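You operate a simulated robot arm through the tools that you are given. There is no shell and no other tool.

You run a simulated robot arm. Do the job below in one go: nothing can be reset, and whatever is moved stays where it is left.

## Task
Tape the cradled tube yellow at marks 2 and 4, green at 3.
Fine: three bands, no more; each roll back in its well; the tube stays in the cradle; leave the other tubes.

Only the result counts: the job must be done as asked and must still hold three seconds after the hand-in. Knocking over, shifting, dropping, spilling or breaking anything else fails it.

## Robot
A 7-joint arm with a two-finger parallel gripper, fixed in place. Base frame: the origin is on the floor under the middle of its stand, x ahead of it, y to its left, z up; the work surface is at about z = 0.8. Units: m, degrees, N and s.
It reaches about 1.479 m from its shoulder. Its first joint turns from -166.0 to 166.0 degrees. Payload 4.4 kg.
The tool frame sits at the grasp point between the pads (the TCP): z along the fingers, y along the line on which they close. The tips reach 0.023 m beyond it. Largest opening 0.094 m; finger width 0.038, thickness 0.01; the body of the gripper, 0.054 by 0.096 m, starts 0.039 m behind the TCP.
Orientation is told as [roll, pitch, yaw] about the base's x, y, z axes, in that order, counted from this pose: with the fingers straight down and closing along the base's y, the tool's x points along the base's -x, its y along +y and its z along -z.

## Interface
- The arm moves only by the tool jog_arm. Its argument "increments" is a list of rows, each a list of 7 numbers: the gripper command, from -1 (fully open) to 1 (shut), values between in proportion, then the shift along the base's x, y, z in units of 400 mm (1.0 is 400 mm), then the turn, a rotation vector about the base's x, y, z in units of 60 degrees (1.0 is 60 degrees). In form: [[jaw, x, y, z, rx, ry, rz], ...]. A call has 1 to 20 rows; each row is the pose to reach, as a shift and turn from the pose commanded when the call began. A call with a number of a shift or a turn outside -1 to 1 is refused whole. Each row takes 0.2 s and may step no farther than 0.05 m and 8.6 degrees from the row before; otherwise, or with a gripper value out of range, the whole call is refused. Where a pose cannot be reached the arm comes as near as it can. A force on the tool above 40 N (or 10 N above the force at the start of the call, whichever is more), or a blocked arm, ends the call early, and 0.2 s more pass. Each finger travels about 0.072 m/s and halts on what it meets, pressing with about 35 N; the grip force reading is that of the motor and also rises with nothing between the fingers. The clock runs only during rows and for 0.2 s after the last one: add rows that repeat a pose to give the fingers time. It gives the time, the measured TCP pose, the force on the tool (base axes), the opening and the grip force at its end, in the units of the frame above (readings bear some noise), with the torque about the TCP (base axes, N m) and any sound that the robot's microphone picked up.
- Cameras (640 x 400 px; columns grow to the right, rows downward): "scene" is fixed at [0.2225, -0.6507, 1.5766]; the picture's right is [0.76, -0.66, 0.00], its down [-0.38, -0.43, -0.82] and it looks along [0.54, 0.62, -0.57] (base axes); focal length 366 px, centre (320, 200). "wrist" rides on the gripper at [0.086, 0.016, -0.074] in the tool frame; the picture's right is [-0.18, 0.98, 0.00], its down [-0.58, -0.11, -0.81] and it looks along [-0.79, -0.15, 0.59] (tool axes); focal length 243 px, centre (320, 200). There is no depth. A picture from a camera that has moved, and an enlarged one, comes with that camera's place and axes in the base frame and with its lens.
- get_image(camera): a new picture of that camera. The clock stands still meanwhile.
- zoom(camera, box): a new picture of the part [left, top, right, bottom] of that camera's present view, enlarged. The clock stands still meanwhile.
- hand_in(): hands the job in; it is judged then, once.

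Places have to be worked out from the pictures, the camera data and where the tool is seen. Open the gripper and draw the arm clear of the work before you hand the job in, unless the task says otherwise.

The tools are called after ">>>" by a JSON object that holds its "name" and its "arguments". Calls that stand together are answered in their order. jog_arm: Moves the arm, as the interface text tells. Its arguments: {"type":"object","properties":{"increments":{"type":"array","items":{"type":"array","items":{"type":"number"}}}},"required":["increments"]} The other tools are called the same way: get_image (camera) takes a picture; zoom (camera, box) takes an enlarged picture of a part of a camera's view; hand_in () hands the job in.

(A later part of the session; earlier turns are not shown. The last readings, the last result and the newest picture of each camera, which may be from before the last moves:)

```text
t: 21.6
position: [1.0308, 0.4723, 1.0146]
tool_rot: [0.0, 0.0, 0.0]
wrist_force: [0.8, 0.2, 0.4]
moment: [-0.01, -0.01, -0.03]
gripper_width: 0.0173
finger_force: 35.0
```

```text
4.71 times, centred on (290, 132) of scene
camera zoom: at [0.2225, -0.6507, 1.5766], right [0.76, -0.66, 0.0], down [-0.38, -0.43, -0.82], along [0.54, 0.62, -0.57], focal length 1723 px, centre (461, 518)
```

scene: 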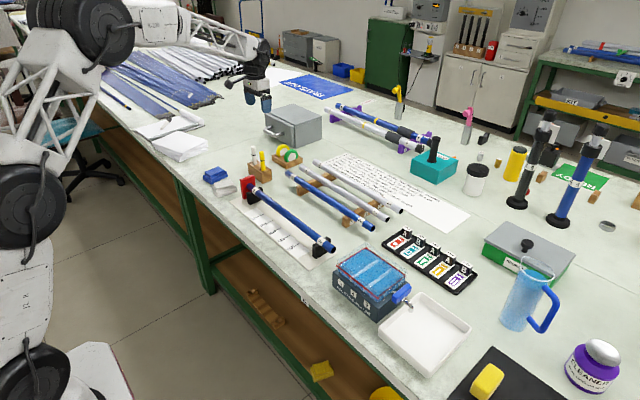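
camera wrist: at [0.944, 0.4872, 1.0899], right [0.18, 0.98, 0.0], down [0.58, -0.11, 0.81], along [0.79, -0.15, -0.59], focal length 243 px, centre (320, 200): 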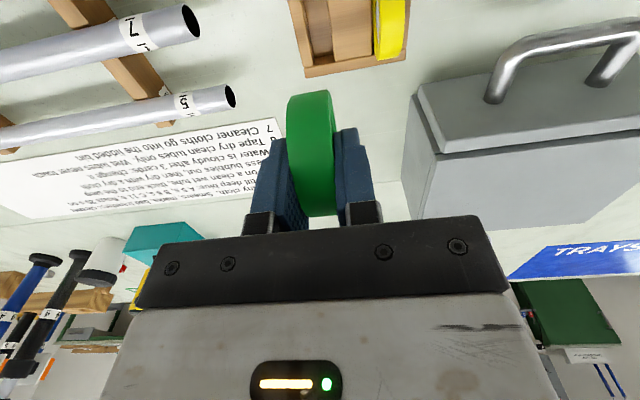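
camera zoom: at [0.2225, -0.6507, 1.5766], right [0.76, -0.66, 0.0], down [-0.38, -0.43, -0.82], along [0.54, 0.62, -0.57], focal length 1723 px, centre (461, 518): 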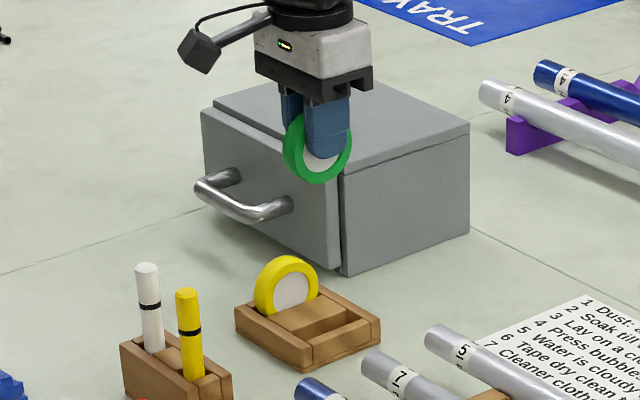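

Same pose as at pick-up, 159 mm higher. I lower to ~20 mm above the seated height first and check entry to the slot.

>>> {"name": "jog_arm", "arguments": {"increments": [[1, 0, 0, -0.06, 0, 0, 0], [1, 0, 0, -0.14, 0, 0, 0], [1, 0, 0, -0.22, 0, 0, 0], [1, 0, 0, -0.29, 0, 0, 0], [1, 0, 0, -0.33, 0, 0, 0], [1, 0, 0, -0.345, 0, 0, 0], [1, 0, 0, -0.345, 0, 0, 0]]}}

>>> {"name": "zoom", "arguments": {"camera": "wrist", "box": [240, 20, 440, 220]}}

>>> {"name": "zoom", "arguments": {"camera": "scene", "box": [255, 120, 325, 172]}}

```text
t: 23.2
position: [1.0308, 0.4704, 0.8754]
tool_rot: [0.0, 0.0, 0.0]
wrist_force: [0.4, -0.7, -1.0]
moment: [-0.01, -0.01, 0.01]
gripper_width: 0.0173
finger_force: 35.1
```

```text
2.00 times, centred on (340, 120) of wrist
camera zoom: at [0.9434, 0.4863, 0.9517], right [0.18, 0.98, 0.0], down [0.58, -0.11, 0.81], along [0.79, -0.15, -0.59], focal length 485 px, centre (280, 360)
```

zoom: 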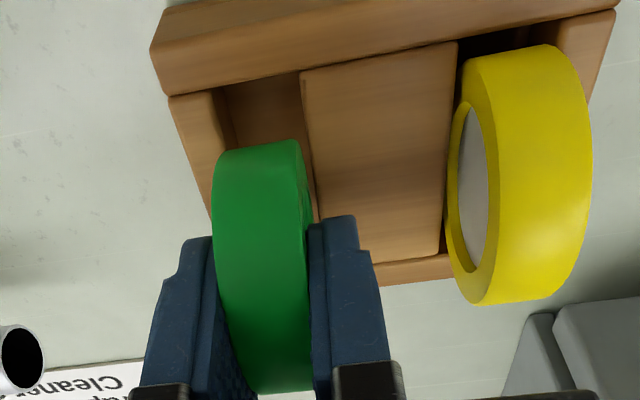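

```text
7.69 times, centred on (290, 146) of scene
camera zoom: at [0.2225, -0.6507, 1.5766], right [0.76, -0.66, 0.0], down [-0.38, -0.43, -0.82], along [0.54, 0.62, -0.57], focal length 2816 px, centre (551, 615)
```

zoom: 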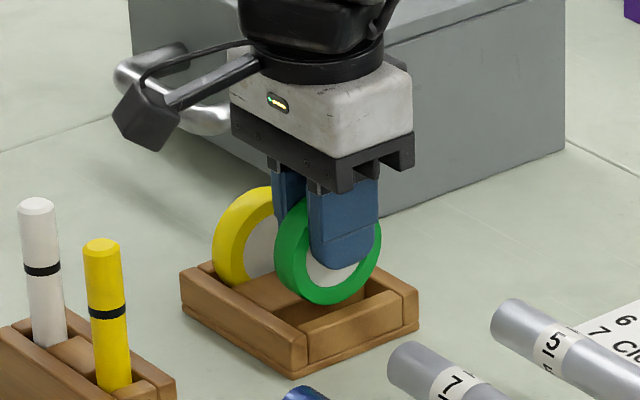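

Aligned over its slot with the roll entering it. I lower the remaining ~20 mm slowly and read the force.

>>> {"name": "jog_arm", "arguments": {"increments": [[1, 0, 0, -0.012, 0, 0, 0], [1, 0, 0, -0.024, 0, 0, 0], [1, 0, 0, -0.034, 0, 0, 0], [1, 0, 0, -0.042, 0, 0, 0], [1, 0, 0, -0.048, 0, 0, 0], [1, 0, 0, -0.0515, 0, 0, 0], [1, 0, 0, -0.0515, 0, 0, 0]]}}

>>> {"name": "zoom", "arguments": {"camera": "wrist", "box": [240, 20, 440, 220]}}

>>> {"name": "zoom", "arguments": {"camera": "scene", "box": [255, 120, 325, 172]}}

```text
t: 24.8
position: [1.0304, 0.4708, 0.855]
tool_rot: [-0.1, -0.1, 0.0]
wrist_force: [-0.1, 0.3, -0.2]
moment: [0.01, 0.01, 0.05]
gripper_width: 0.0171
finger_force: 34.9
```

```text
2.00 times, centred on (340, 120) of wrist
camera zoom: at [0.9431, 0.4866, 0.9312], right [0.18, 0.98, 0.0], down [0.58, -0.11, 0.81], along [0.79, -0.15, -0.59], focal length 485 px, centre (280, 360)
```

zoom: 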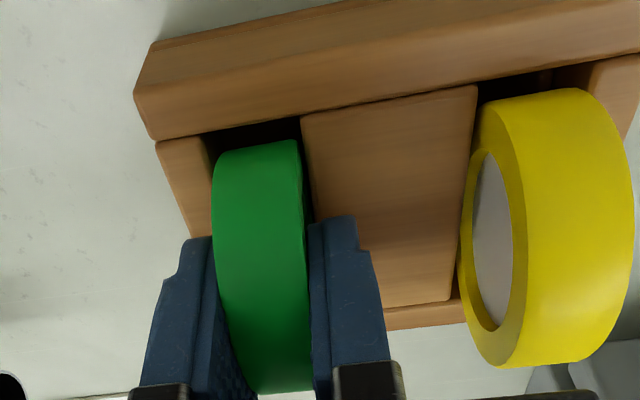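

```text
7.69 times, centred on (290, 146) of scene
camera zoom: at [0.2225, -0.6507, 1.5766], right [0.76, -0.66, 0.0], down [-0.38, -0.43, -0.82], along [0.54, 0.62, -0.57], focal length 2816 px, centre (551, 615)
```

zoom: 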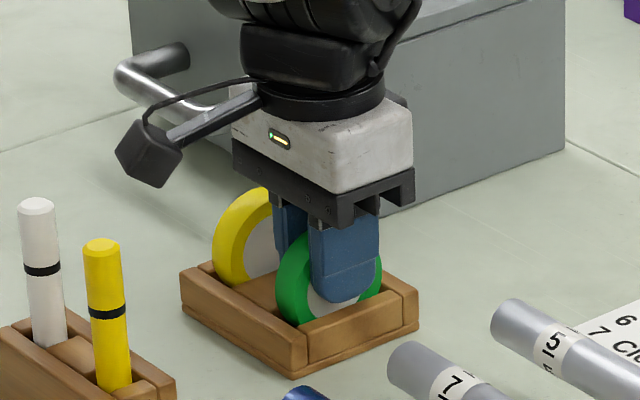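

The roll is back at its seated height within 0.4 mm with no forces. I open to ~45 mm and rise straight up.

>>> {"name": "jog_arm", "arguments": {"increments": [[0.4, 0, 0, 0, 0, 0, 0], [0.04, 0, 0, 0, 0, 0, 0], [0.04, 0, 0, 0, 0, 0, 0], [0.04, 0, 0, 0.02, 0, 0, 0], [0.04, 0, 0, 0.06, 0, 0, 0], [0.04, 0, 0, 0.12, 0, 0, 0], [0.04, 0, 0, 0.2, 0, 0, 0], [0.04, 0, 0, 0.26, 0, 0, 0], [0.04, 0, 0, 0.26, 0, 0, 0]]}}

>>> {"name": "get_image", "arguments": {"camera": "wrist"}}

>>> {"name": "zoom", "arguments": {"camera": "wrist", "box": [270, 0, 440, 110]}}

>>> {"name": "zoom", "arguments": {"camera": "scene", "box": [255, 120, 325, 172]}}

```text
t: 26.8
position: [1.0306, 0.4696, 0.9606]
tool_rot: [-0.1, 0.0, 0.0]
wrist_force: [0.8, 0.1, -0.1]
moment: [-0.02, 0.02, -0.01]
gripper_width: 0.045
finger_force: 0.0
```

```text
taken
camera wrist: at [0.9439, 0.4846, 1.0358], right [0.18, 0.98, 0.0], down [0.58, -0.11, 0.81], along [0.79, -0.15, -0.59], focal length 243 px, centre (320, 200)
```

wrist: 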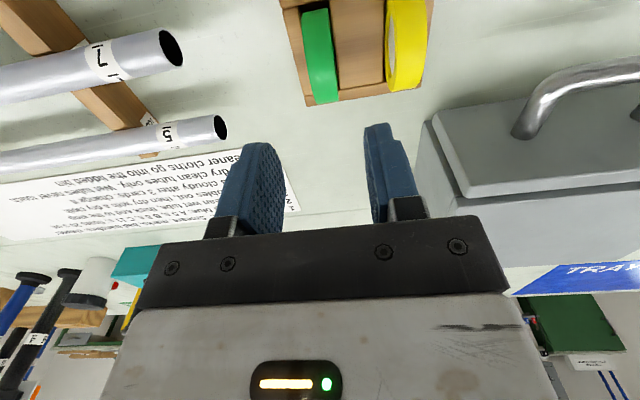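

```text
3.64 times, centred on (355, 55) of wrist
camera zoom: at [0.9439, 0.4846, 1.0358], right [0.18, 0.98, 0.0], down [0.58, -0.11, 0.81], along [0.79, -0.15, -0.59], focal length 882 px, centre (193, 727)
```

zoom: 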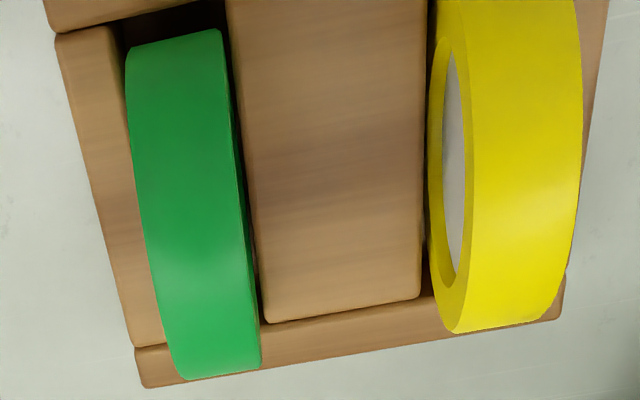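

```text
7.69 times, centred on (290, 146) of scene
camera zoom: at [0.2225, -0.6507, 1.5766], right [0.76, -0.66, 0.0], down [-0.38, -0.43, -0.82], along [0.54, 0.62, -0.57], focal length 2816 px, centre (551, 615)
```

zoom: 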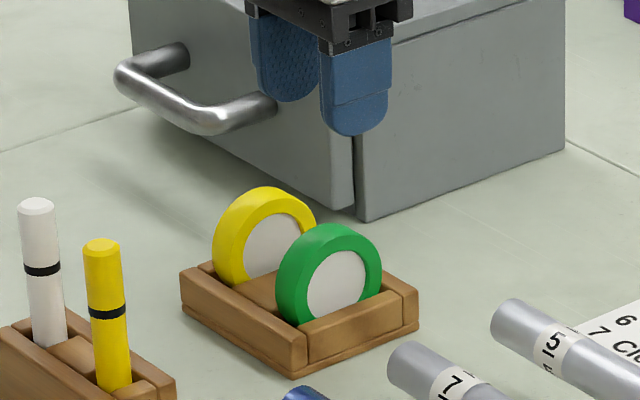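

Green is standing in its well. Yellow measures at (1.030, 0.530), i.e. +58.9 mm in y. I shift over it and descend to just above, then check clearance, including the box handle.

>>> {"name": "jog_arm", "arguments": {"increments": [[0.04, 0, 0.05, 0, 0, 0, 0], [0.04, 0, 0.11, 0, 0, 0, 0], [0.04, 0.001, 0.14725, 0, 0, 0, 0], [0.04, 0.001, 0.14725, -0.06, 0, 0, 0], [0.04, 0.001, 0.14725, -0.12, 0, 0, 0], [0.04, 0.001, 0.14725, -0.17, 0, 0, 0], [0.04, 0.001, 0.14725, -0.205, 0, 0, 0], [0.04, 0.001, 0.14725, -0.205, 0, 0, 0]]}}

>>> {"name": "get_image", "arguments": {"camera": "wrist"}}

>>> {"name": "zoom", "arguments": {"camera": "scene", "box": [255, 110, 325, 172]}}

```text
t: 28.6
position: [1.0318, 0.5298, 0.8774]
tool_rot: [0.0, 0.0, 0.0]
wrist_force: [0.0, -0.2, -0.1]
moment: [-0.01, 0.01, -0.02]
gripper_width: 0.0454
finger_force: 0.1
```

```text
taken
camera wrist: at [0.9438, 0.5458, 0.9529], right [0.18, 0.98, 0.0], down [0.58, -0.11, 0.81], along [0.79, -0.15, -0.59], focal length 243 px, centre (320, 200)
```

wrist: 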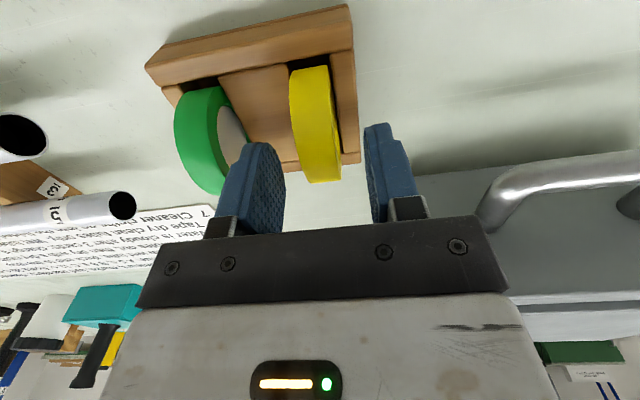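

```text
6.45 times, centred on (290, 141) of scene
camera zoom: at [0.2225, -0.6507, 1.5766], right [0.76, -0.66, 0.0], down [-0.38, -0.43, -0.82], along [0.54, 0.62, -0.57], focal length 2362 px, centre (514, 581)
```

zoom: 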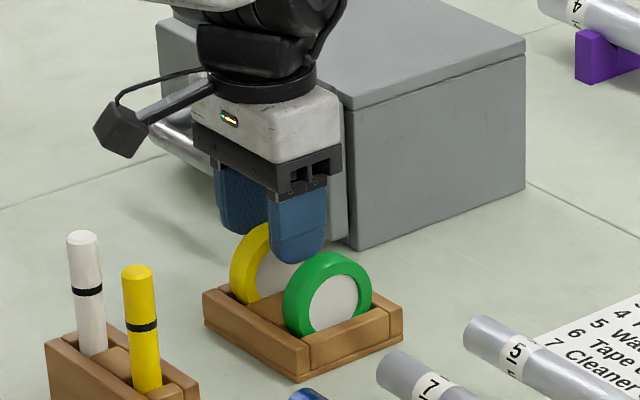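

Fingers straddle the yellow roll just like the green before, clear of green and of the box handle. I lower to the same grip height and close.

>>> {"name": "jog_arm", "arguments": {"increments": [[0.04, 0, 0.00125, -0.02, 0, 0, 0], [0.04, 0, 0.00125, -0.04, 0, 0, 0], [0.04, 0, 0.00125, -0.056, 0, 0, 0], [0.04, 0, 0.00125, -0.056, 0, 0, 0], [1, 0, 0.00125, -0.056, 0, 0, 0], [1, 0, 0.00125, -0.056, 0, 0, 0], [1, 0, 0.00125, -0.056, 0, 0, 0], [1, 0, 0.00125, -0.056, 0, 0, 0]]}}

>>> {"name": "get_image", "arguments": {"camera": "wrist"}}

>>> {"name": "zoom", "arguments": {"camera": "scene", "box": [255, 110, 325, 172]}}

```text
t: 30.4
position: [1.0306, 0.5305, 0.8551]
tool_rot: [0.0, 0.0, -0.1]
wrist_force: [-0.4, 0.6, -0.8]
moment: [-0.01, 0.02, 0.02]
gripper_width: 0.017
finger_force: 35.2
```

```text
taken
camera wrist: at [0.9442, 0.5468, 0.931], right [0.18, 0.98, 0.0], down [0.58, -0.11, 0.81], along [0.79, -0.15, -0.59], focal length 243 px, centre (320, 200)
```

wrist: 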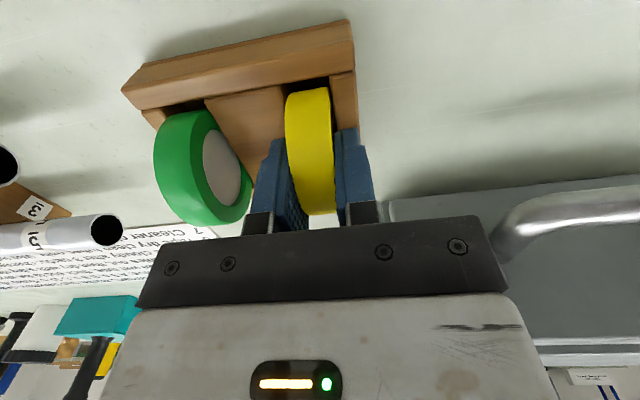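

```text
6.45 times, centred on (290, 141) of scene
camera zoom: at [0.2225, -0.6507, 1.5766], right [0.76, -0.66, 0.0], down [-0.38, -0.43, -0.82], along [0.54, 0.62, -0.57], focal length 2362 px, centre (514, 581)
```

zoom: 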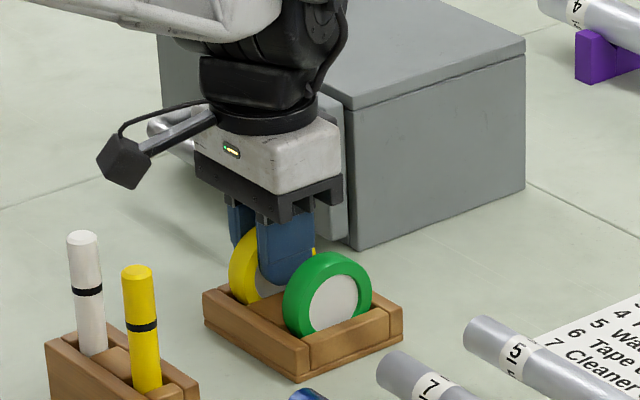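

Yellow is gripped (17 mm, 35 N). I lift it straight out of the well.

>>> {"name": "jog_arm", "arguments": {"increments": [[1, 0, 0, 0.02, 0, 0, 0], [1, 0, 0, 0.06, 0, 0, 0], [1, 0, 0, 0.12, 0, 0, 0], [1, 0, 0, 0.2, 0, 0, 0], [1, 0, 0, 0.28, 0, 0, 0], [1, 0, 0, 0.36, 0, 0, 0], [1, 0, 0, 0.38, 0, 0, 0], [1, 0, 0, 0.38, 0, 0, 0]]}}

>>> {"name": "get_image", "arguments": {"camera": "wrist"}}

>>> {"name": "zoom", "arguments": {"camera": "scene", "box": [240, 90, 340, 175]}}

```text
t: 32.2
position: [1.0298, 0.5292, 1.0072]
tool_rot: [-0.1, 0.0, 0.0]
wrist_force: [0.4, -0.1, -0.3]
moment: [-0.01, -0.01, 0.01]
gripper_width: 0.017
finger_force: 35.2
```

```text
taken
camera wrist: at [0.9425, 0.5456, 1.0823], right [0.18, 0.98, 0.0], down [0.58, -0.11, 0.81], along [0.79, -0.15, -0.59], focal length 243 px, centre (320, 200)
```

wrist: 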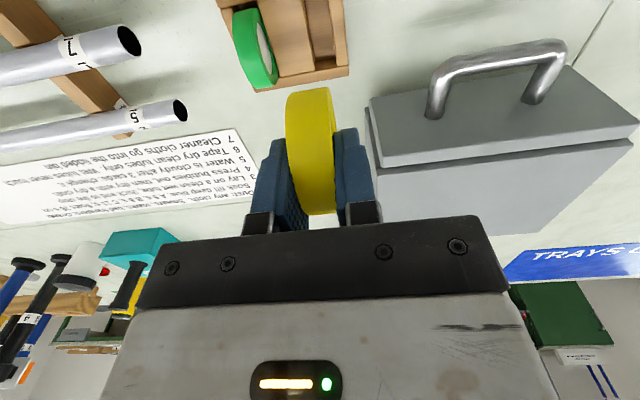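

```text
4.71 times, centred on (290, 132) of scene
camera zoom: at [0.2225, -0.6507, 1.5766], right [0.76, -0.66, 0.0], down [-0.38, -0.43, -0.82], along [0.54, 0.62, -0.57], focal length 1723 px, centre (461, 518)
```

zoom: 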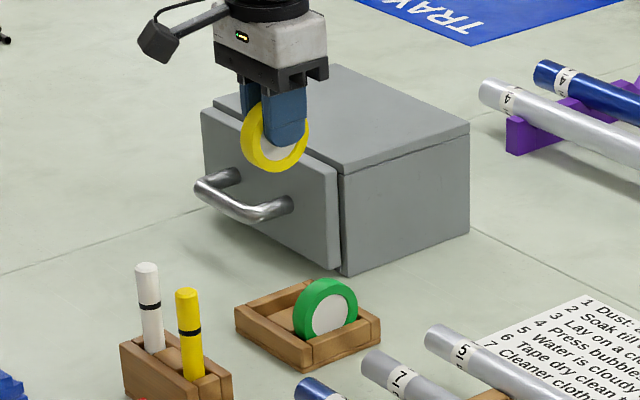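

Yellow is clear of the holder and green stays put. I carry it above mark 2 (50 mm in +y from the green band).

>>> {"name": "jog_arm", "arguments": {"increments": [[1, -0.02, -0.03, 0.03, 0, 0, 0], [1, -0.075, -0.098, 0.03, 0, 0, 0], [1, -0.145, -0.183, 0.03, 0, 0, 0], [1, -0.215, -0.268, 0.03, 0, 0, 0], [1, -0.285, -0.355, 0.03, 0, 0, 0], [1, -0.355, -0.442, 0.03, 0, 0, 0], [1, -0.425, -0.529, 0.03, 0, 0, 0], [1, -0.495, -0.616, 0.03, 0, 0, 0], [1, -0.565, -0.703, 0.03, 0, 0, 0], [1, -0.63, -0.785, 0.03, 0, 0, 0], [1, -0.6735, -0.839, 0.03, 0, 0, 0], [1, -0.6735, -0.839, 0.03, 0, 0, 0]]}}

>>> {"name": "get_image", "arguments": {"camera": "wrist"}}

>>> {"name": "zoom", "arguments": {"camera": "wrist", "box": [200, 0, 400, 120]}}

>>> {"name": "zoom", "arguments": {"camera": "scene", "box": [230, 150, 350, 250]}}

```text
t: 34.8
position: [0.7609, 0.1969, 1.0218]
tool_rot: [0.0, 0.1, 0.0]
wrist_force: [0.9, 0.5, -0.6]
moment: [-0.01, 0.03, 0.01]
gripper_width: 0.0172
finger_force: 35.1
```

```text
taken
camera wrist: at [0.6739, 0.2125, 1.0965], right [0.18, 0.98, 0.0], down [0.58, -0.11, 0.81], along [0.79, -0.15, -0.59], focal length 243 px, centre (320, 200)
```

wrist: 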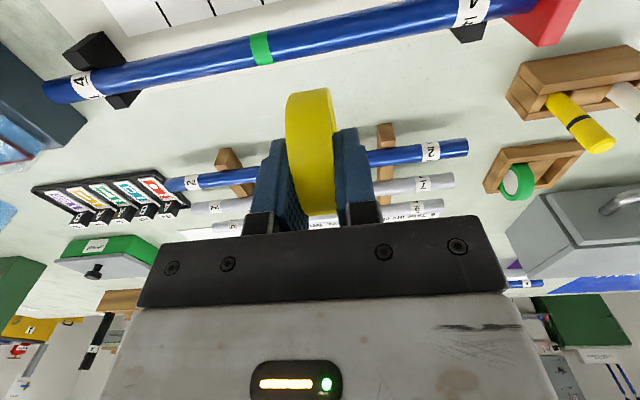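

```text
3.20 times, centred on (300, 60) of wrist
camera zoom: at [0.6739, 0.2125, 1.0965], right [0.18, 0.98, 0.0], down [0.58, -0.11, 0.81], along [0.79, -0.15, -0.59], focal length 776 px, centre (384, 648)
```

zoom: 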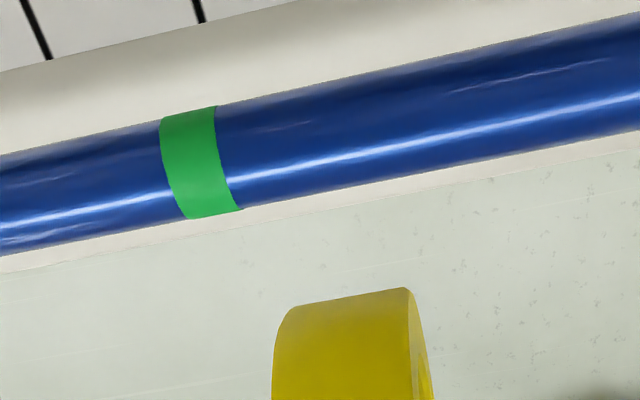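

```text
4.00 times, centred on (290, 200) of scene
camera zoom: at [0.2225, -0.6507, 1.5766], right [0.76, -0.66, 0.0], down [-0.38, -0.43, -0.82], along [0.54, 0.62, -0.57], focal length 1465 px, centre (440, 200)
```

zoom: 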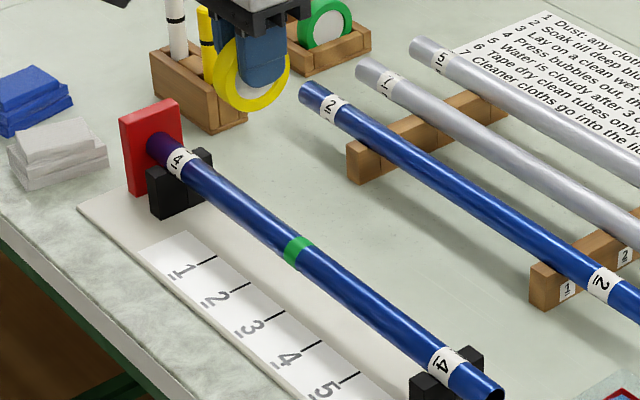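

The readings show y≈0.197 where I expected 0.195; I take a settling pause and re-read before trusting it.

>>> {"name": "jog_arm", "arguments": {"increments": [[1, 0, 0, 0, 0, 0, 0], [1, 0, 0, 0, 0, 0, 0], [1, 0, 0, 0, 0, 0, 0]]}}

>>> {"name": "zoom", "arguments": {"camera": "wrist", "box": [200, 0, 400, 120]}}

```text
t: 35.6
position: [0.7599, 0.1965, 1.0215]
tool_rot: [0.0, 0.1, -0.1]
wrist_force: [0.0, 0.2, -1.0]
moment: [0.03, 0.0, -0.03]
gripper_width: 0.0174
finger_force: 35.2
```

```text
3.20 times, centred on (300, 60) of wrist
camera zoom: at [0.6742, 0.2128, 1.0966], right [0.18, 0.98, 0.0], down [0.58, -0.11, 0.81], along [0.79, -0.15, -0.59], focal length 776 px, centre (384, 648)
```

zoom: 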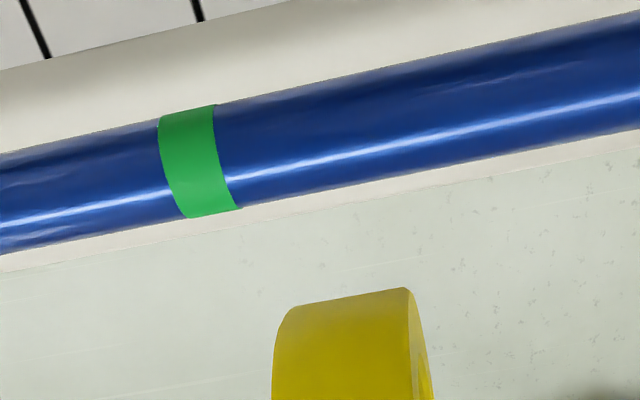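

The pose truly sits at y≈0.1967, so I correct −2.1 mm in y while descending to ~10 mm above the tube.

>>> {"name": "jog_arm", "arguments": {"increments": [[1, 0, -0.00525, -0.05, 0, 0, 0], [1, 0, -0.00525, -0.11, 0, 0, 0], [1, 0, -0.00525, -0.17, 0, 0, 0], [1, 0, -0.00525, -0.215, 0, 0, 0], [1, 0, -0.00525, -0.235, 0, 0, 0], [1, 0, -0.00525, -0.235, 0, 0, 0], [1, 0, -0.00525, -0.235, 0, 0, 0]]}}

>>> {"name": "get_image", "arguments": {"camera": "wrist"}}

>>> {"name": "zoom", "arguments": {"camera": "wrist", "box": [200, 0, 400, 120]}}

>>> {"name": "zoom", "arguments": {"camera": "scene", "box": [245, 160, 305, 210]}}

```text
t: 37.2
position: [0.7603, 0.192, 0.9247]
tool_rot: [0.0, 0.1, 0.0]
wrist_force: [0.9, -0.1, -0.4]
moment: [0.01, 0.06, -0.02]
gripper_width: 0.0174
finger_force: 34.8
```

```text
taken
camera wrist: at [0.6734, 0.2082, 1.0004], right [0.18, 0.98, 0.0], down [0.58, -0.11, 0.81], along [0.79, -0.15, -0.59], focal length 243 px, centre (320, 200)
```

wrist: 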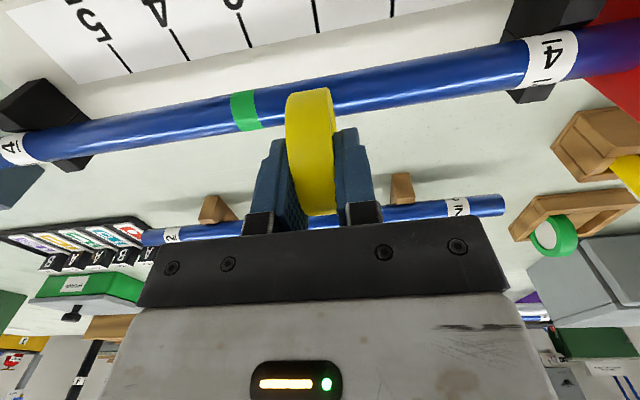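

```text
3.20 times, centred on (300, 60) of wrist
camera zoom: at [0.6734, 0.2082, 1.0004], right [0.18, 0.98, 0.0], down [0.58, -0.11, 0.81], along [0.79, -0.15, -0.59], focal length 776 px, centre (384, 648)
```

zoom: 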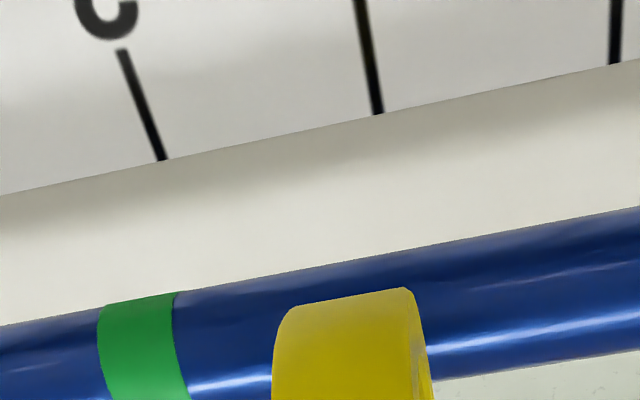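

```text
8.00 times, centred on (275, 185) of scene
camera zoom: at [0.2225, -0.6507, 1.5766], right [0.76, -0.66, 0.0], down [-0.38, -0.43, -0.82], along [0.54, 0.62, -0.57], focal length 2929 px, centre (680, 320)
```

zoom: 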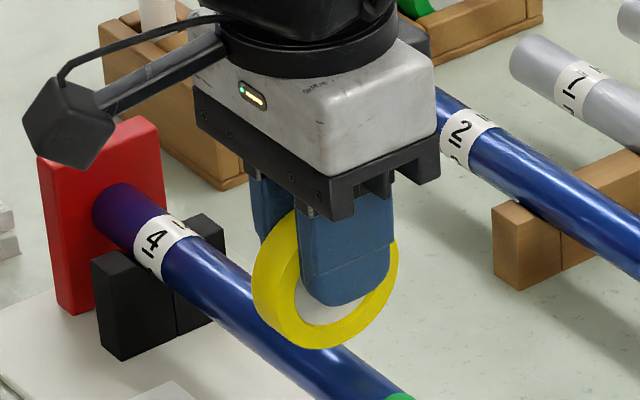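

At this height the ticks confirm the camera pose (mark 2 at 0.1946), and the tool is now at y≈0.1923, so the arm wanders by ~2 mm. I correct +2.2 mm and lower 7 mm, then re-read before touching.

>>> {"name": "jog_arm", "arguments": {"increments": [[1, 0, 0.0055, -0.005, 0, 0, 0], [1, 0, 0.0055, -0.0125, 0, 0, 0], [1, 0, 0.0055, -0.0175, 0, 0, 0], [1, 0, 0.0055, -0.0175, 0, 0, 0], [1, 0, 0.0055, -0.0175, 0, 0, 0]]}}

>>> {"name": "zoom", "arguments": {"camera": "wrist", "box": [200, 0, 400, 120]}}

```text
t: 38.4
position: [0.7613, 0.1947, 0.9188]
tool_rot: [0.0, -0.1, -0.1]
wrist_force: [0.1, 0.7, -0.8]
moment: [-0.03, -0.02, 0.03]
gripper_width: 0.0173
finger_force: 35.2
```

```text
3.20 times, centred on (300, 60) of wrist
camera zoom: at [0.6737, 0.2111, 0.994], right [0.18, 0.98, 0.0], down [0.58, -0.11, 0.81], along [0.79, -0.15, -0.59], focal length 776 px, centre (384, 648)
```

zoom: 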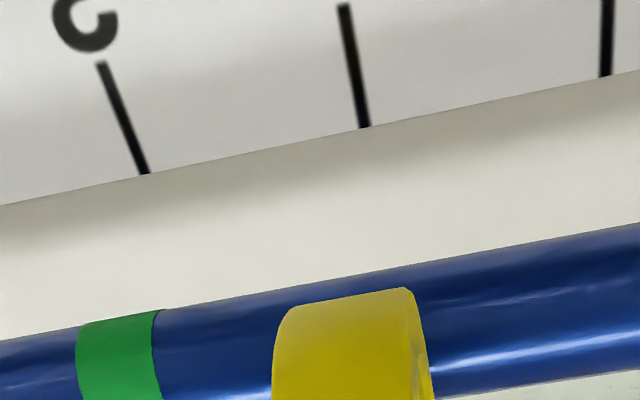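

Relative to tick 2 the view matches the green case within 0.4 mm. I descend in small steps toward contact.

>>> {"name": "jog_arm", "arguments": {"increments": [[1, 0, 0, -0.0025, 0, 0, 0], [1, 0, 0, -0.005, 0, 0, 0], [1, 0, 0, -0.0075, 0, 0, 0], [1, 0, 0, -0.0075, 0, 0, 0]]}}

```text
t: 39.4
position: [0.7618, 0.196, 0.9156]
tool_rot: [0.0, 0.0, 0.1]
wrist_force: [0.6, 0.0, 7.4]
moment: [0.05, 0.04, 0.03]
gripper_width: 0.017
finger_force: 35.0
```

Contact at 7.4 N. I press 0.8 mm more to match the green press, and hold briefly.

>>> {"name": "jog_arm", "arguments": {"increments": [[1, 0, 0, -0.001, 0, 0, 0], [1, 0, 0, -0.002, 0, 0, 0], [1, 0, 0, -0.002, 0, 0, 0], [1, 0, 0, -0.002, 0, 0, 0], [1, 0, 0, -0.002, 0, 0, 0]]}}

>>> {"name": "zoom", "arguments": {"camera": "wrist", "box": [200, 0, 400, 120]}}

>>> {"name": "zoom", "arguments": {"camera": "scene", "box": [245, 160, 305, 210]}}

```text
t: 40.6
position: [0.7623, 0.1949, 0.9143]
tool_rot: [0.1, -0.1, 0.0]
wrist_force: [1.1, 0.8, 25.9]
moment: [0.07, 0.0, 0.0]
gripper_width: 0.0169
finger_force: 35.5
```

```text
3.20 times, centred on (300, 60) of wrist
camera zoom: at [0.6744, 0.2106, 0.9904], right [0.18, 0.98, 0.0], down [0.58, -0.11, 0.81], along [0.79, -0.15, -0.59], focal length 776 px, centre (384, 648)
```

zoom: 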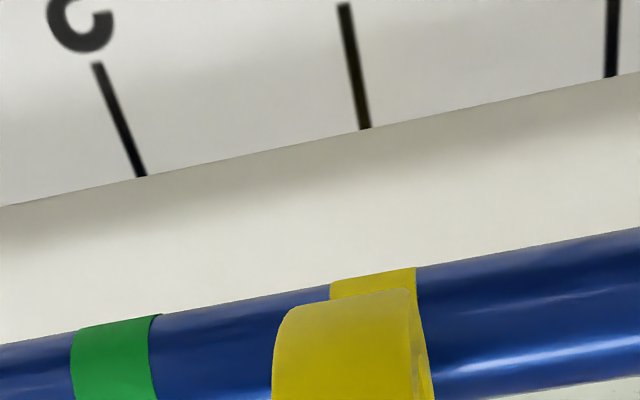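

```text
8.00 times, centred on (275, 185) of scene
camera zoom: at [0.2225, -0.6507, 1.5766], right [0.76, -0.66, 0.0], down [-0.38, -0.43, -0.82], along [0.54, 0.62, -0.57], focal length 2929 px, centre (680, 320)
```

zoom: 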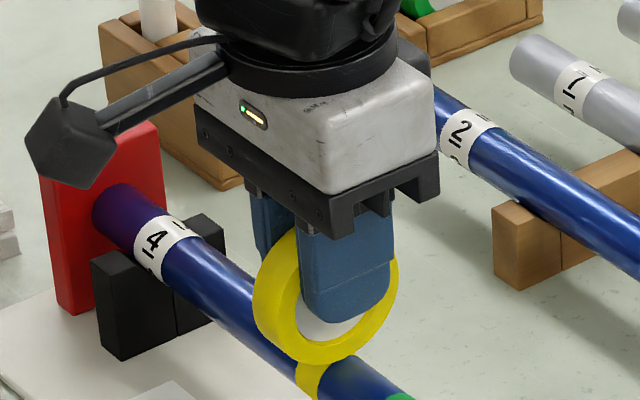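

The yellow band has formed at mark 2. I lift straight up and verify it.

>>> {"name": "jog_arm", "arguments": {"increments": [[1, 0, 0, 0.005, 0, 0, 0], [1, 0, 0, 0.015, 0, 0, 0], [1, 0, 0, 0.04, 0, 0, 0], [1, 0, 0, 0.09, 0, 0, 0], [1, 0, 0, 0.15, 0, 0, 0], [1, 0, 0, 0.2, 0, 0, 0], [1, 0, 0, 0.2, 0, 0, 0]]}}

>>> {"name": "zoom", "arguments": {"camera": "scene", "box": [230, 150, 350, 250]}}

>>> {"name": "zoom", "arguments": {"camera": "wrist", "box": [200, 0, 400, 120]}}

```text
t: 42.2
position: [0.7599, 0.1962, 0.9941]
tool_rot: [0.0, 0.1, 0.1]
wrist_force: [-0.1, 0.0, -0.7]
moment: [-0.02, -0.01, -0.06]
gripper_width: 0.0171
finger_force: 35.2
```

```text
4.00 times, centred on (290, 200) of scene
camera zoom: at [0.2225, -0.6507, 1.5766], right [0.76, -0.66, 0.0], down [-0.38, -0.43, -0.82], along [0.54, 0.62, -0.57], focal length 1465 px, centre (440, 200)
```

zoom: 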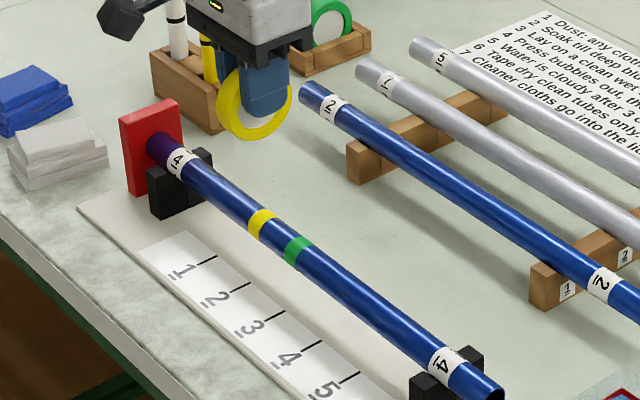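

```text
3.20 times, centred on (300, 60) of wrist
camera zoom: at [0.6736, 0.2117, 1.07], right [0.18, 0.98, 0.0], down [0.58, -0.11, 0.81], along [0.79, -0.15, -0.59], focal length 776 px, centre (384, 648)
```

zoom: 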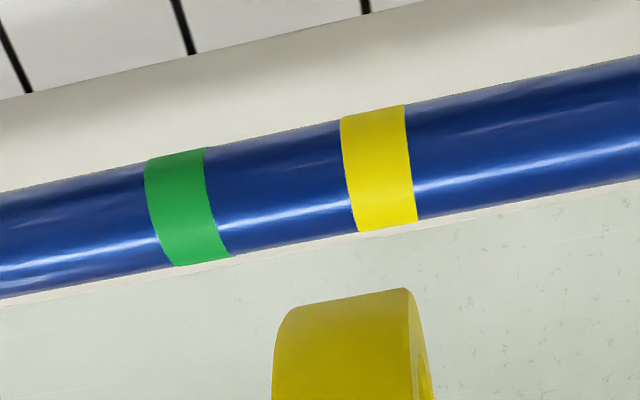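

Yellow band measures y≈0.195 at mark 2, one band only. I move −100 mm in y over mark 4 and descend to ~14 mm above the tube.

>>> {"name": "jog_arm", "arguments": {"increments": [[1, 0, -0.05, 0, 0, 0, 0], [1, 0, -0.13, 0, 0, 0, 0], [1, 0, -0.21, 0, 0, 0, 0], [1, 0, -0.252, 0, 0, 0, 0], [1, 0, -0.252, -0.05, 0, 0, 0], [1, 0, -0.252, -0.11, 0, 0, 0], [1, 0, -0.252, -0.15, 0, 0, 0], [1, 0, -0.252, -0.165, 0, 0, 0], [1, 0, -0.252, -0.165, 0, 0, 0], [1, 0, -0.252, -0.165, 0, 0, 0]]}}

>>> {"name": "get_image", "arguments": {"camera": "wrist"}}

>>> {"name": "zoom", "arguments": {"camera": "wrist", "box": [200, 0, 400, 120]}}

>>> {"name": "zoom", "arguments": {"camera": "scene", "box": [250, 160, 350, 240]}}

```text
t: 44.4
position: [0.761, 0.0952, 0.9286]
tool_rot: [0.1, 0.1, 0.1]
wrist_force: [-0.7, -0.1, -0.6]
moment: [-0.02, 0.04, -0.02]
gripper_width: 0.0172
finger_force: 34.9
```

```text
taken
camera wrist: at [0.6745, 0.1099, 1.0043], right [0.18, 0.98, 0.0], down [0.58, -0.11, 0.81], along [0.79, -0.15, -0.59], focal length 243 px, centre (320, 200)
```

wrist: 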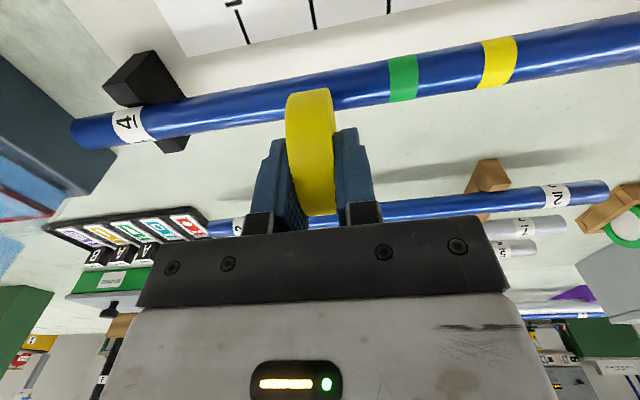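

```text
3.20 times, centred on (300, 60) of wrist
camera zoom: at [0.6745, 0.1099, 1.0043], right [0.18, 0.98, 0.0], down [0.58, -0.11, 0.81], along [0.79, -0.15, -0.59], focal length 776 px, centre (384, 648)
```

zoom: 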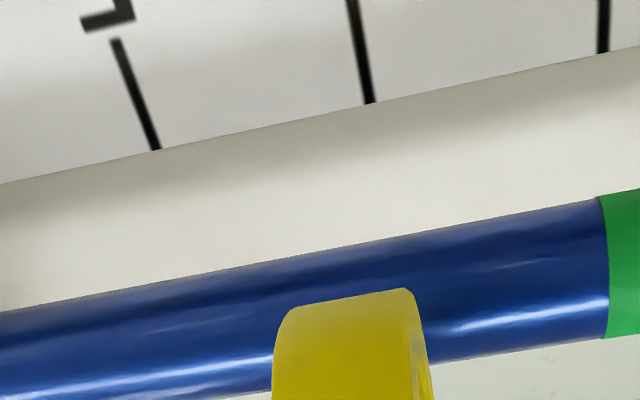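

```text
5.00 times, centred on (300, 200) of scene
camera zoom: at [0.2225, -0.6507, 1.5766], right [0.76, -0.66, 0.0], down [-0.38, -0.43, -0.82], along [0.54, 0.62, -0.57], focal length 1831 px, centre (420, 200)
```

zoom: 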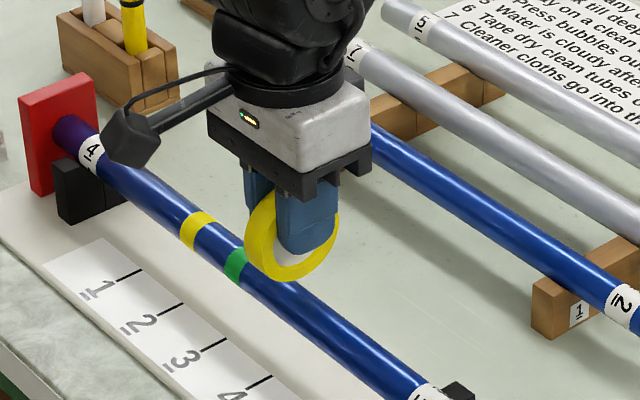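

Tick 4 reads y≈0.0947 with the roll about 0.6 mm short; I nudge +0.6 mm and lower 10 mm to just above contact.

>>> {"name": "jog_arm", "arguments": {"increments": [[1, 0, 0.0015, -0.01, 0, 0, 0], [1, 0, 0.0015, -0.02, 0, 0, 0], [1, 0, 0.0015, -0.0255, 0, 0, 0], [1, 0, 0.0015, -0.0255, 0, 0, 0], [1, 0, 0.0015, -0.0255, 0, 0, 0]]}}

>>> {"name": "zoom", "arguments": {"camera": "wrist", "box": [200, 0, 400, 120]}}

```text
t: 45.6
position: [0.7621, 0.0958, 0.9186]
tool_rot: [-0.1, 0.0, 0.0]
wrist_force: [-0.5, -0.2, -0.7]
moment: [0.0, 0.02, 0.01]
gripper_width: 0.0173
finger_force: 34.5
```

```text
3.20 times, centred on (300, 60) of wrist
camera zoom: at [0.6743, 0.1114, 0.9937], right [0.18, 0.98, 0.0], down [0.58, -0.11, 0.81], along [0.79, -0.15, -0.59], focal length 776 px, centre (384, 648)
```

zoom: 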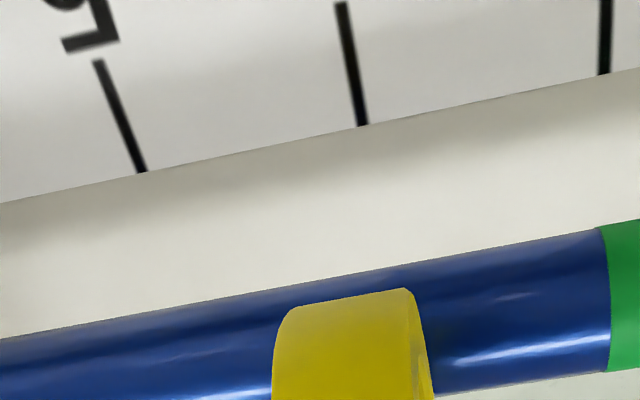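

The view is nearly identical to the mark-2 case (0.4 mm difference). I trim −0.4 mm and descend to contact.

>>> {"name": "jog_arm", "arguments": {"increments": [[1, 0, -0.001, -0.001, 0, 0, 0], [1, 0, -0.001, -0.0035, 0, 0, 0], [1, 0, -0.001, -0.006, 0, 0, 0], [1, 0, -0.001, -0.0075, 0, 0, 0], [1, 0, -0.001, -0.0075, 0, 0, 0]]}}

```text
t: 46.8
position: [0.7601, 0.0945, 0.9152]
tool_rot: [0.1, 0.1, 0.0]
wrist_force: [0.2, 0.4, -0.9]
moment: [-0.01, 0.03, 0.0]
gripper_width: 0.0176
finger_force: 34.9
```

No contact yet; I continue 1 mm further in half-millimetre steps.

>>> {"name": "jog_arm", "arguments": {"increments": [[1, 0, 0, -0.00125, 0, 0, 0], [1, 0, 0, -0.0025, 0, 0, 0], [1, 0, 0, -0.0025, 0, 0, 0]]}}

```text
t: 47.6
position: [0.762, 0.094, 0.9144]
tool_rot: [0.0, -0.1, -0.1]
wrist_force: [1.3, 0.4, 8.2]
moment: [0.04, 0.01, -0.01]
gripper_width: 0.0171
finger_force: 35.3
```

Contact at 8 N. I press 0.8 mm more and hold, as at mark 2.

>>> {"name": "jog_arm", "arguments": {"increments": [[1, 0, 0, -0.001, 0, 0, 0], [1, 0, 0, -0.002, 0, 0, 0], [1, 0, 0, -0.002, 0, 0, 0], [1, 0, 0, -0.002, 0, 0, 0], [1, 0, 0, -0.002, 0, 0, 0]]}}

>>> {"name": "zoom", "arguments": {"camera": "wrist", "box": [200, 0, 400, 120]}}

>>> {"name": "zoom", "arguments": {"camera": "scene", "box": [250, 160, 350, 240]}}

```text
t: 48.8
position: [0.7621, 0.0943, 0.914]
tool_rot: [0.0, -0.1, 0.1]
wrist_force: [1.3, 0.1, 21.4]
moment: [0.04, 0.04, -0.02]
gripper_width: 0.0171
finger_force: 34.8
```

```text
3.20 times, centred on (300, 60) of wrist
camera zoom: at [0.6749, 0.1099, 0.9898], right [0.18, 0.98, 0.0], down [0.58, -0.11, 0.81], along [0.79, -0.15, -0.59], focal length 776 px, centre (384, 648)
```

zoom: 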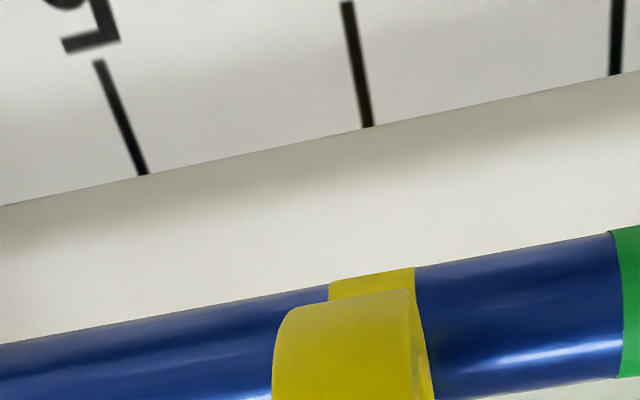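

```text
5.00 times, centred on (300, 200) of scene
camera zoom: at [0.2225, -0.6507, 1.5766], right [0.76, -0.66, 0.0], down [-0.38, -0.43, -0.82], along [0.54, 0.62, -0.57], focal length 1831 px, centre (420, 200)
```

zoom: 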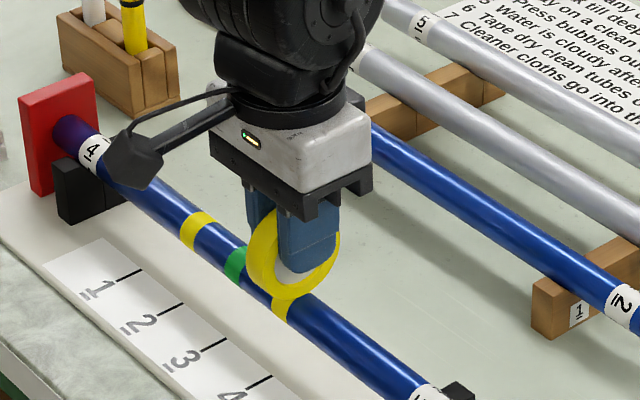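

The third band (yellow, mark 4) has formed. I lift straight up and verify all three.

>>> {"name": "jog_arm", "arguments": {"increments": [[1, 0, 0, 0.005, 0, 0, 0], [1, 0, 0, 0.015, 0, 0, 0], [1, 0, 0, 0.04, 0, 0, 0], [1, 0, 0, 0.09, 0, 0, 0], [1, 0, 0, 0.15, 0, 0, 0], [1, 0, 0, 0.2, 0, 0, 0], [1, 0, 0, 0.2, 0, 0, 0]]}}

>>> {"name": "zoom", "arguments": {"camera": "scene", "box": [230, 150, 350, 250]}}

>>> {"name": "get_image", "arguments": {"camera": "wrist"}}

>>> {"name": "zoom", "arguments": {"camera": "wrist", "box": [200, 0, 400, 120]}}

```text
t: 50.4
position: [0.7601, 0.0945, 0.9934]
tool_rot: [-0.1, 0.0, 0.0]
wrist_force: [-0.9, 0.4, -0.8]
moment: [-0.02, -0.01, -0.01]
gripper_width: 0.0171
finger_force: 35.5
```

```text
4.00 times, centred on (290, 200) of scene
camera zoom: at [0.2225, -0.6507, 1.5766], right [0.76, -0.66, 0.0], down [-0.38, -0.43, -0.82], along [0.54, 0.62, -0.57], focal length 1465 px, centre (440, 200)
```

zoom: 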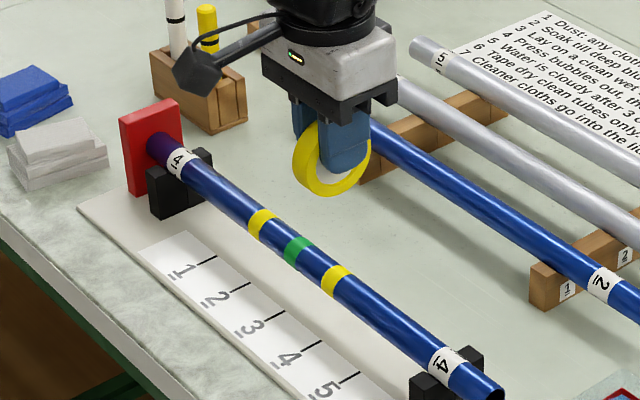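

```text
taken
camera wrist: at [0.6728, 0.1104, 1.0691], right [0.18, 0.98, 0.0], down [0.58, -0.11, 0.81], along [0.79, -0.15, -0.59], focal length 243 px, centre (320, 200)
```

wrist: 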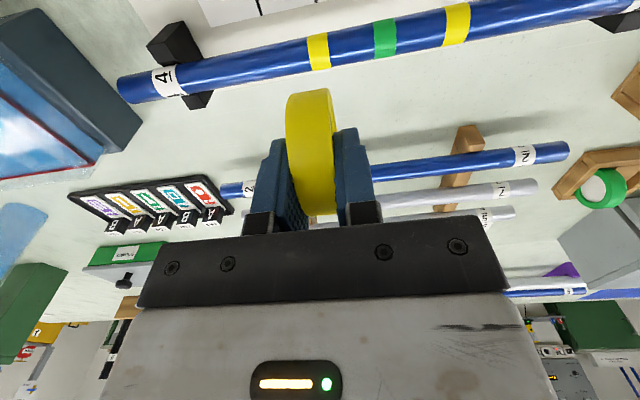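

```text
3.20 times, centred on (300, 60) of wrist
camera zoom: at [0.6728, 0.1104, 1.0691], right [0.18, 0.98, 0.0], down [0.58, -0.11, 0.81], along [0.79, -0.15, -0.59], focal length 776 px, centre (384, 648)
```

zoom: 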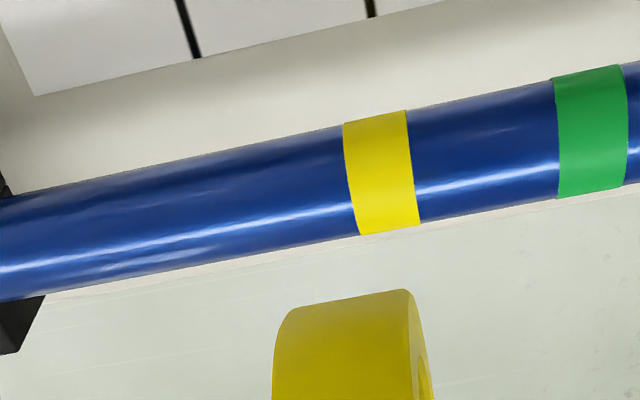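

All three bands look right (yellow 0.195, green 0.1446, yellow 0.094) and the tube sits in the cradle. I now carry the yellow roll back toward its well, first half of the way.

>>> {"name": "jog_arm", "arguments": {"increments": [[1, 0.01, 0.016, 0.05, 0, 0, 0], [1, 0.055, 0.089, 0.06, 0, 0, 0], [1, 0.11, 0.178, 0.06, 0, 0, 0], [1, 0.165, 0.267, 0.06, 0, 0, 0], [1, 0.22, 0.356, 0.06, 0, 0, 0], [1, 0.275, 0.445, 0.06, 0, 0, 0], [1, 0.33, 0.534, 0.06, 0, 0, 0], [1, 0.385, 0.623, 0.06, 0, 0, 0], [1, 0.44, 0.712, 0.06, 0, 0, 0], [1, 0.49, 0.793, 0.06, 0, 0, 0], [1, 0.49, 0.793, 0.06, 0, 0, 0]]}}

```text
t: 52.8
position: [0.9581, 0.4111, 1.0161]
tool_rot: [0.0, 0.0, 0.0]
wrist_force: [0.2, -0.2, -1.2]
moment: [0.01, -0.01, 0.0]
gripper_width: 0.0174
finger_force: 35.0
```

Remaining displacement is (+73, +119) mm; I complete the traverse at this height and check alignment with the empty slot.

>>> {"name": "jog_arm", "arguments": {"increments": [[1, 0.05, 0.081, 0, 0, 0, 0], [1, 0.105, 0.17, 0, 0, 0, 0], [1, 0.155, 0.252, 0, 0, 0, 0], [1, 0.1835, 0.29725, 0, 0, 0, 0], [1, 0.1835, 0.29725, 0, 0, 0, 0], [1, 0.1835, 0.29725, 0, 0, 0, 0]]}}

>>> {"name": "get_image", "arguments": {"camera": "wrist"}}

>>> {"name": "zoom", "arguments": {"camera": "scene", "box": [240, 90, 340, 175]}}

```text
t: 54.2
position: [1.03, 0.5306, 1.0175]
tool_rot: [0.0, 0.0, 0.0]
wrist_force: [-1.0, 0.6, -0.9]
moment: [-0.02, -0.03, -0.05]
gripper_width: 0.0172
finger_force: 34.9
```

```text
taken
camera wrist: at [0.9442, 0.5457, 1.0932], right [0.18, 0.98, 0.0], down [0.58, -0.11, 0.81], along [0.79, -0.15, -0.59], focal length 243 px, centre (320, 200)
```

wrist: 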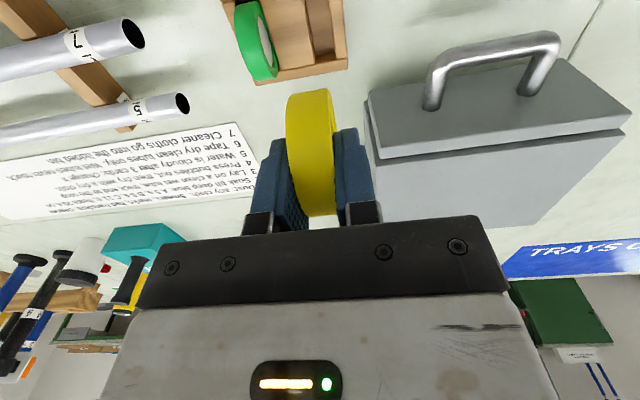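

```text
4.71 times, centred on (290, 132) of scene
camera zoom: at [0.2225, -0.6507, 1.5766], right [0.76, -0.66, 0.0], down [-0.38, -0.43, -0.82], along [0.54, 0.62, -0.57], focal length 1723 px, centre (461, 518)
```

zoom: 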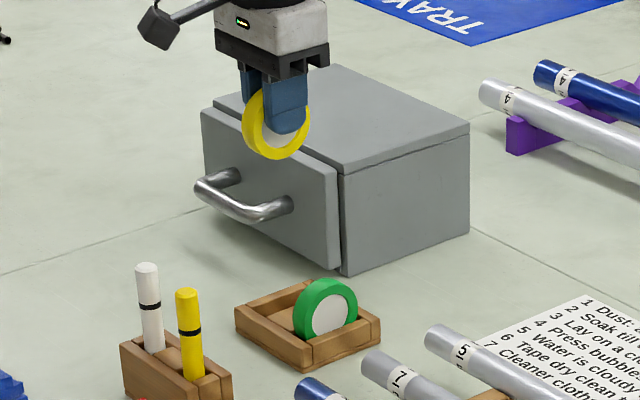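

Back over the empty yellow slot. I lower to ~20 mm above seated height and check slot entry.

>>> {"name": "jog_arm", "arguments": {"increments": [[1, 0, 0, -0.06, 0, 0, 0], [1, 0, 0, -0.14, 0, 0, 0], [1, 0, 0, -0.22, 0, 0, 0], [1, 0, 0, -0.29, 0, 0, 0], [1, 0, 0, -0.33, 0, 0, 0], [1, 0, 0, -0.353, 0, 0, 0], [1, 0, 0, -0.353, 0, 0, 0], [1, 0, 0, -0.353, 0, 0, 0]]}}

>>> {"name": "zoom", "arguments": {"camera": "wrist", "box": [140, 0, 380, 220]}}

>>> {"name": "zoom", "arguments": {"camera": "scene", "box": [255, 120, 325, 172]}}

```text
t: 56.0
position: [1.0319, 0.5321, 0.8769]
tool_rot: [0.0, 0.0, 0.0]
wrist_force: [0.4, -0.2, 0.1]
moment: [0.0, 0.02, 0.0]
gripper_width: 0.0174
finger_force: 34.7
```

```text
1.82 times, centred on (260, 110) of wrist
camera zoom: at [0.9443, 0.5474, 0.9524], right [0.18, 0.98, 0.0], down [0.58, -0.11, 0.81], along [0.79, -0.15, -0.59], focal length 441 px, centre (429, 364)
```

zoom: 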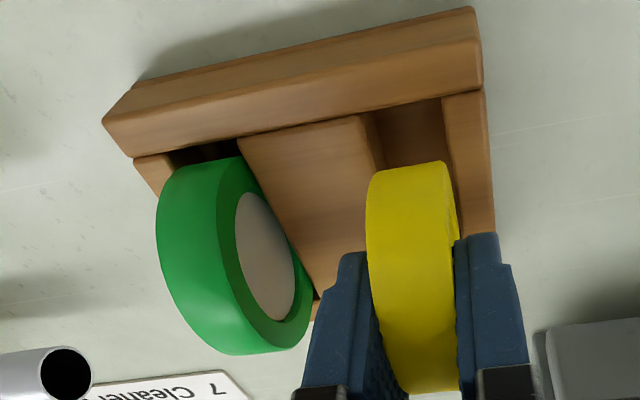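

```text
7.69 times, centred on (290, 146) of scene
camera zoom: at [0.2225, -0.6507, 1.5766], right [0.76, -0.66, 0.0], down [-0.38, -0.43, -0.82], along [0.54, 0.62, -0.57], focal length 2816 px, centre (551, 615)
```

zoom: 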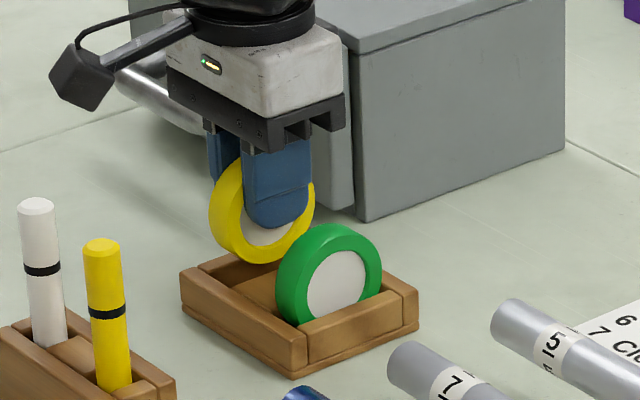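

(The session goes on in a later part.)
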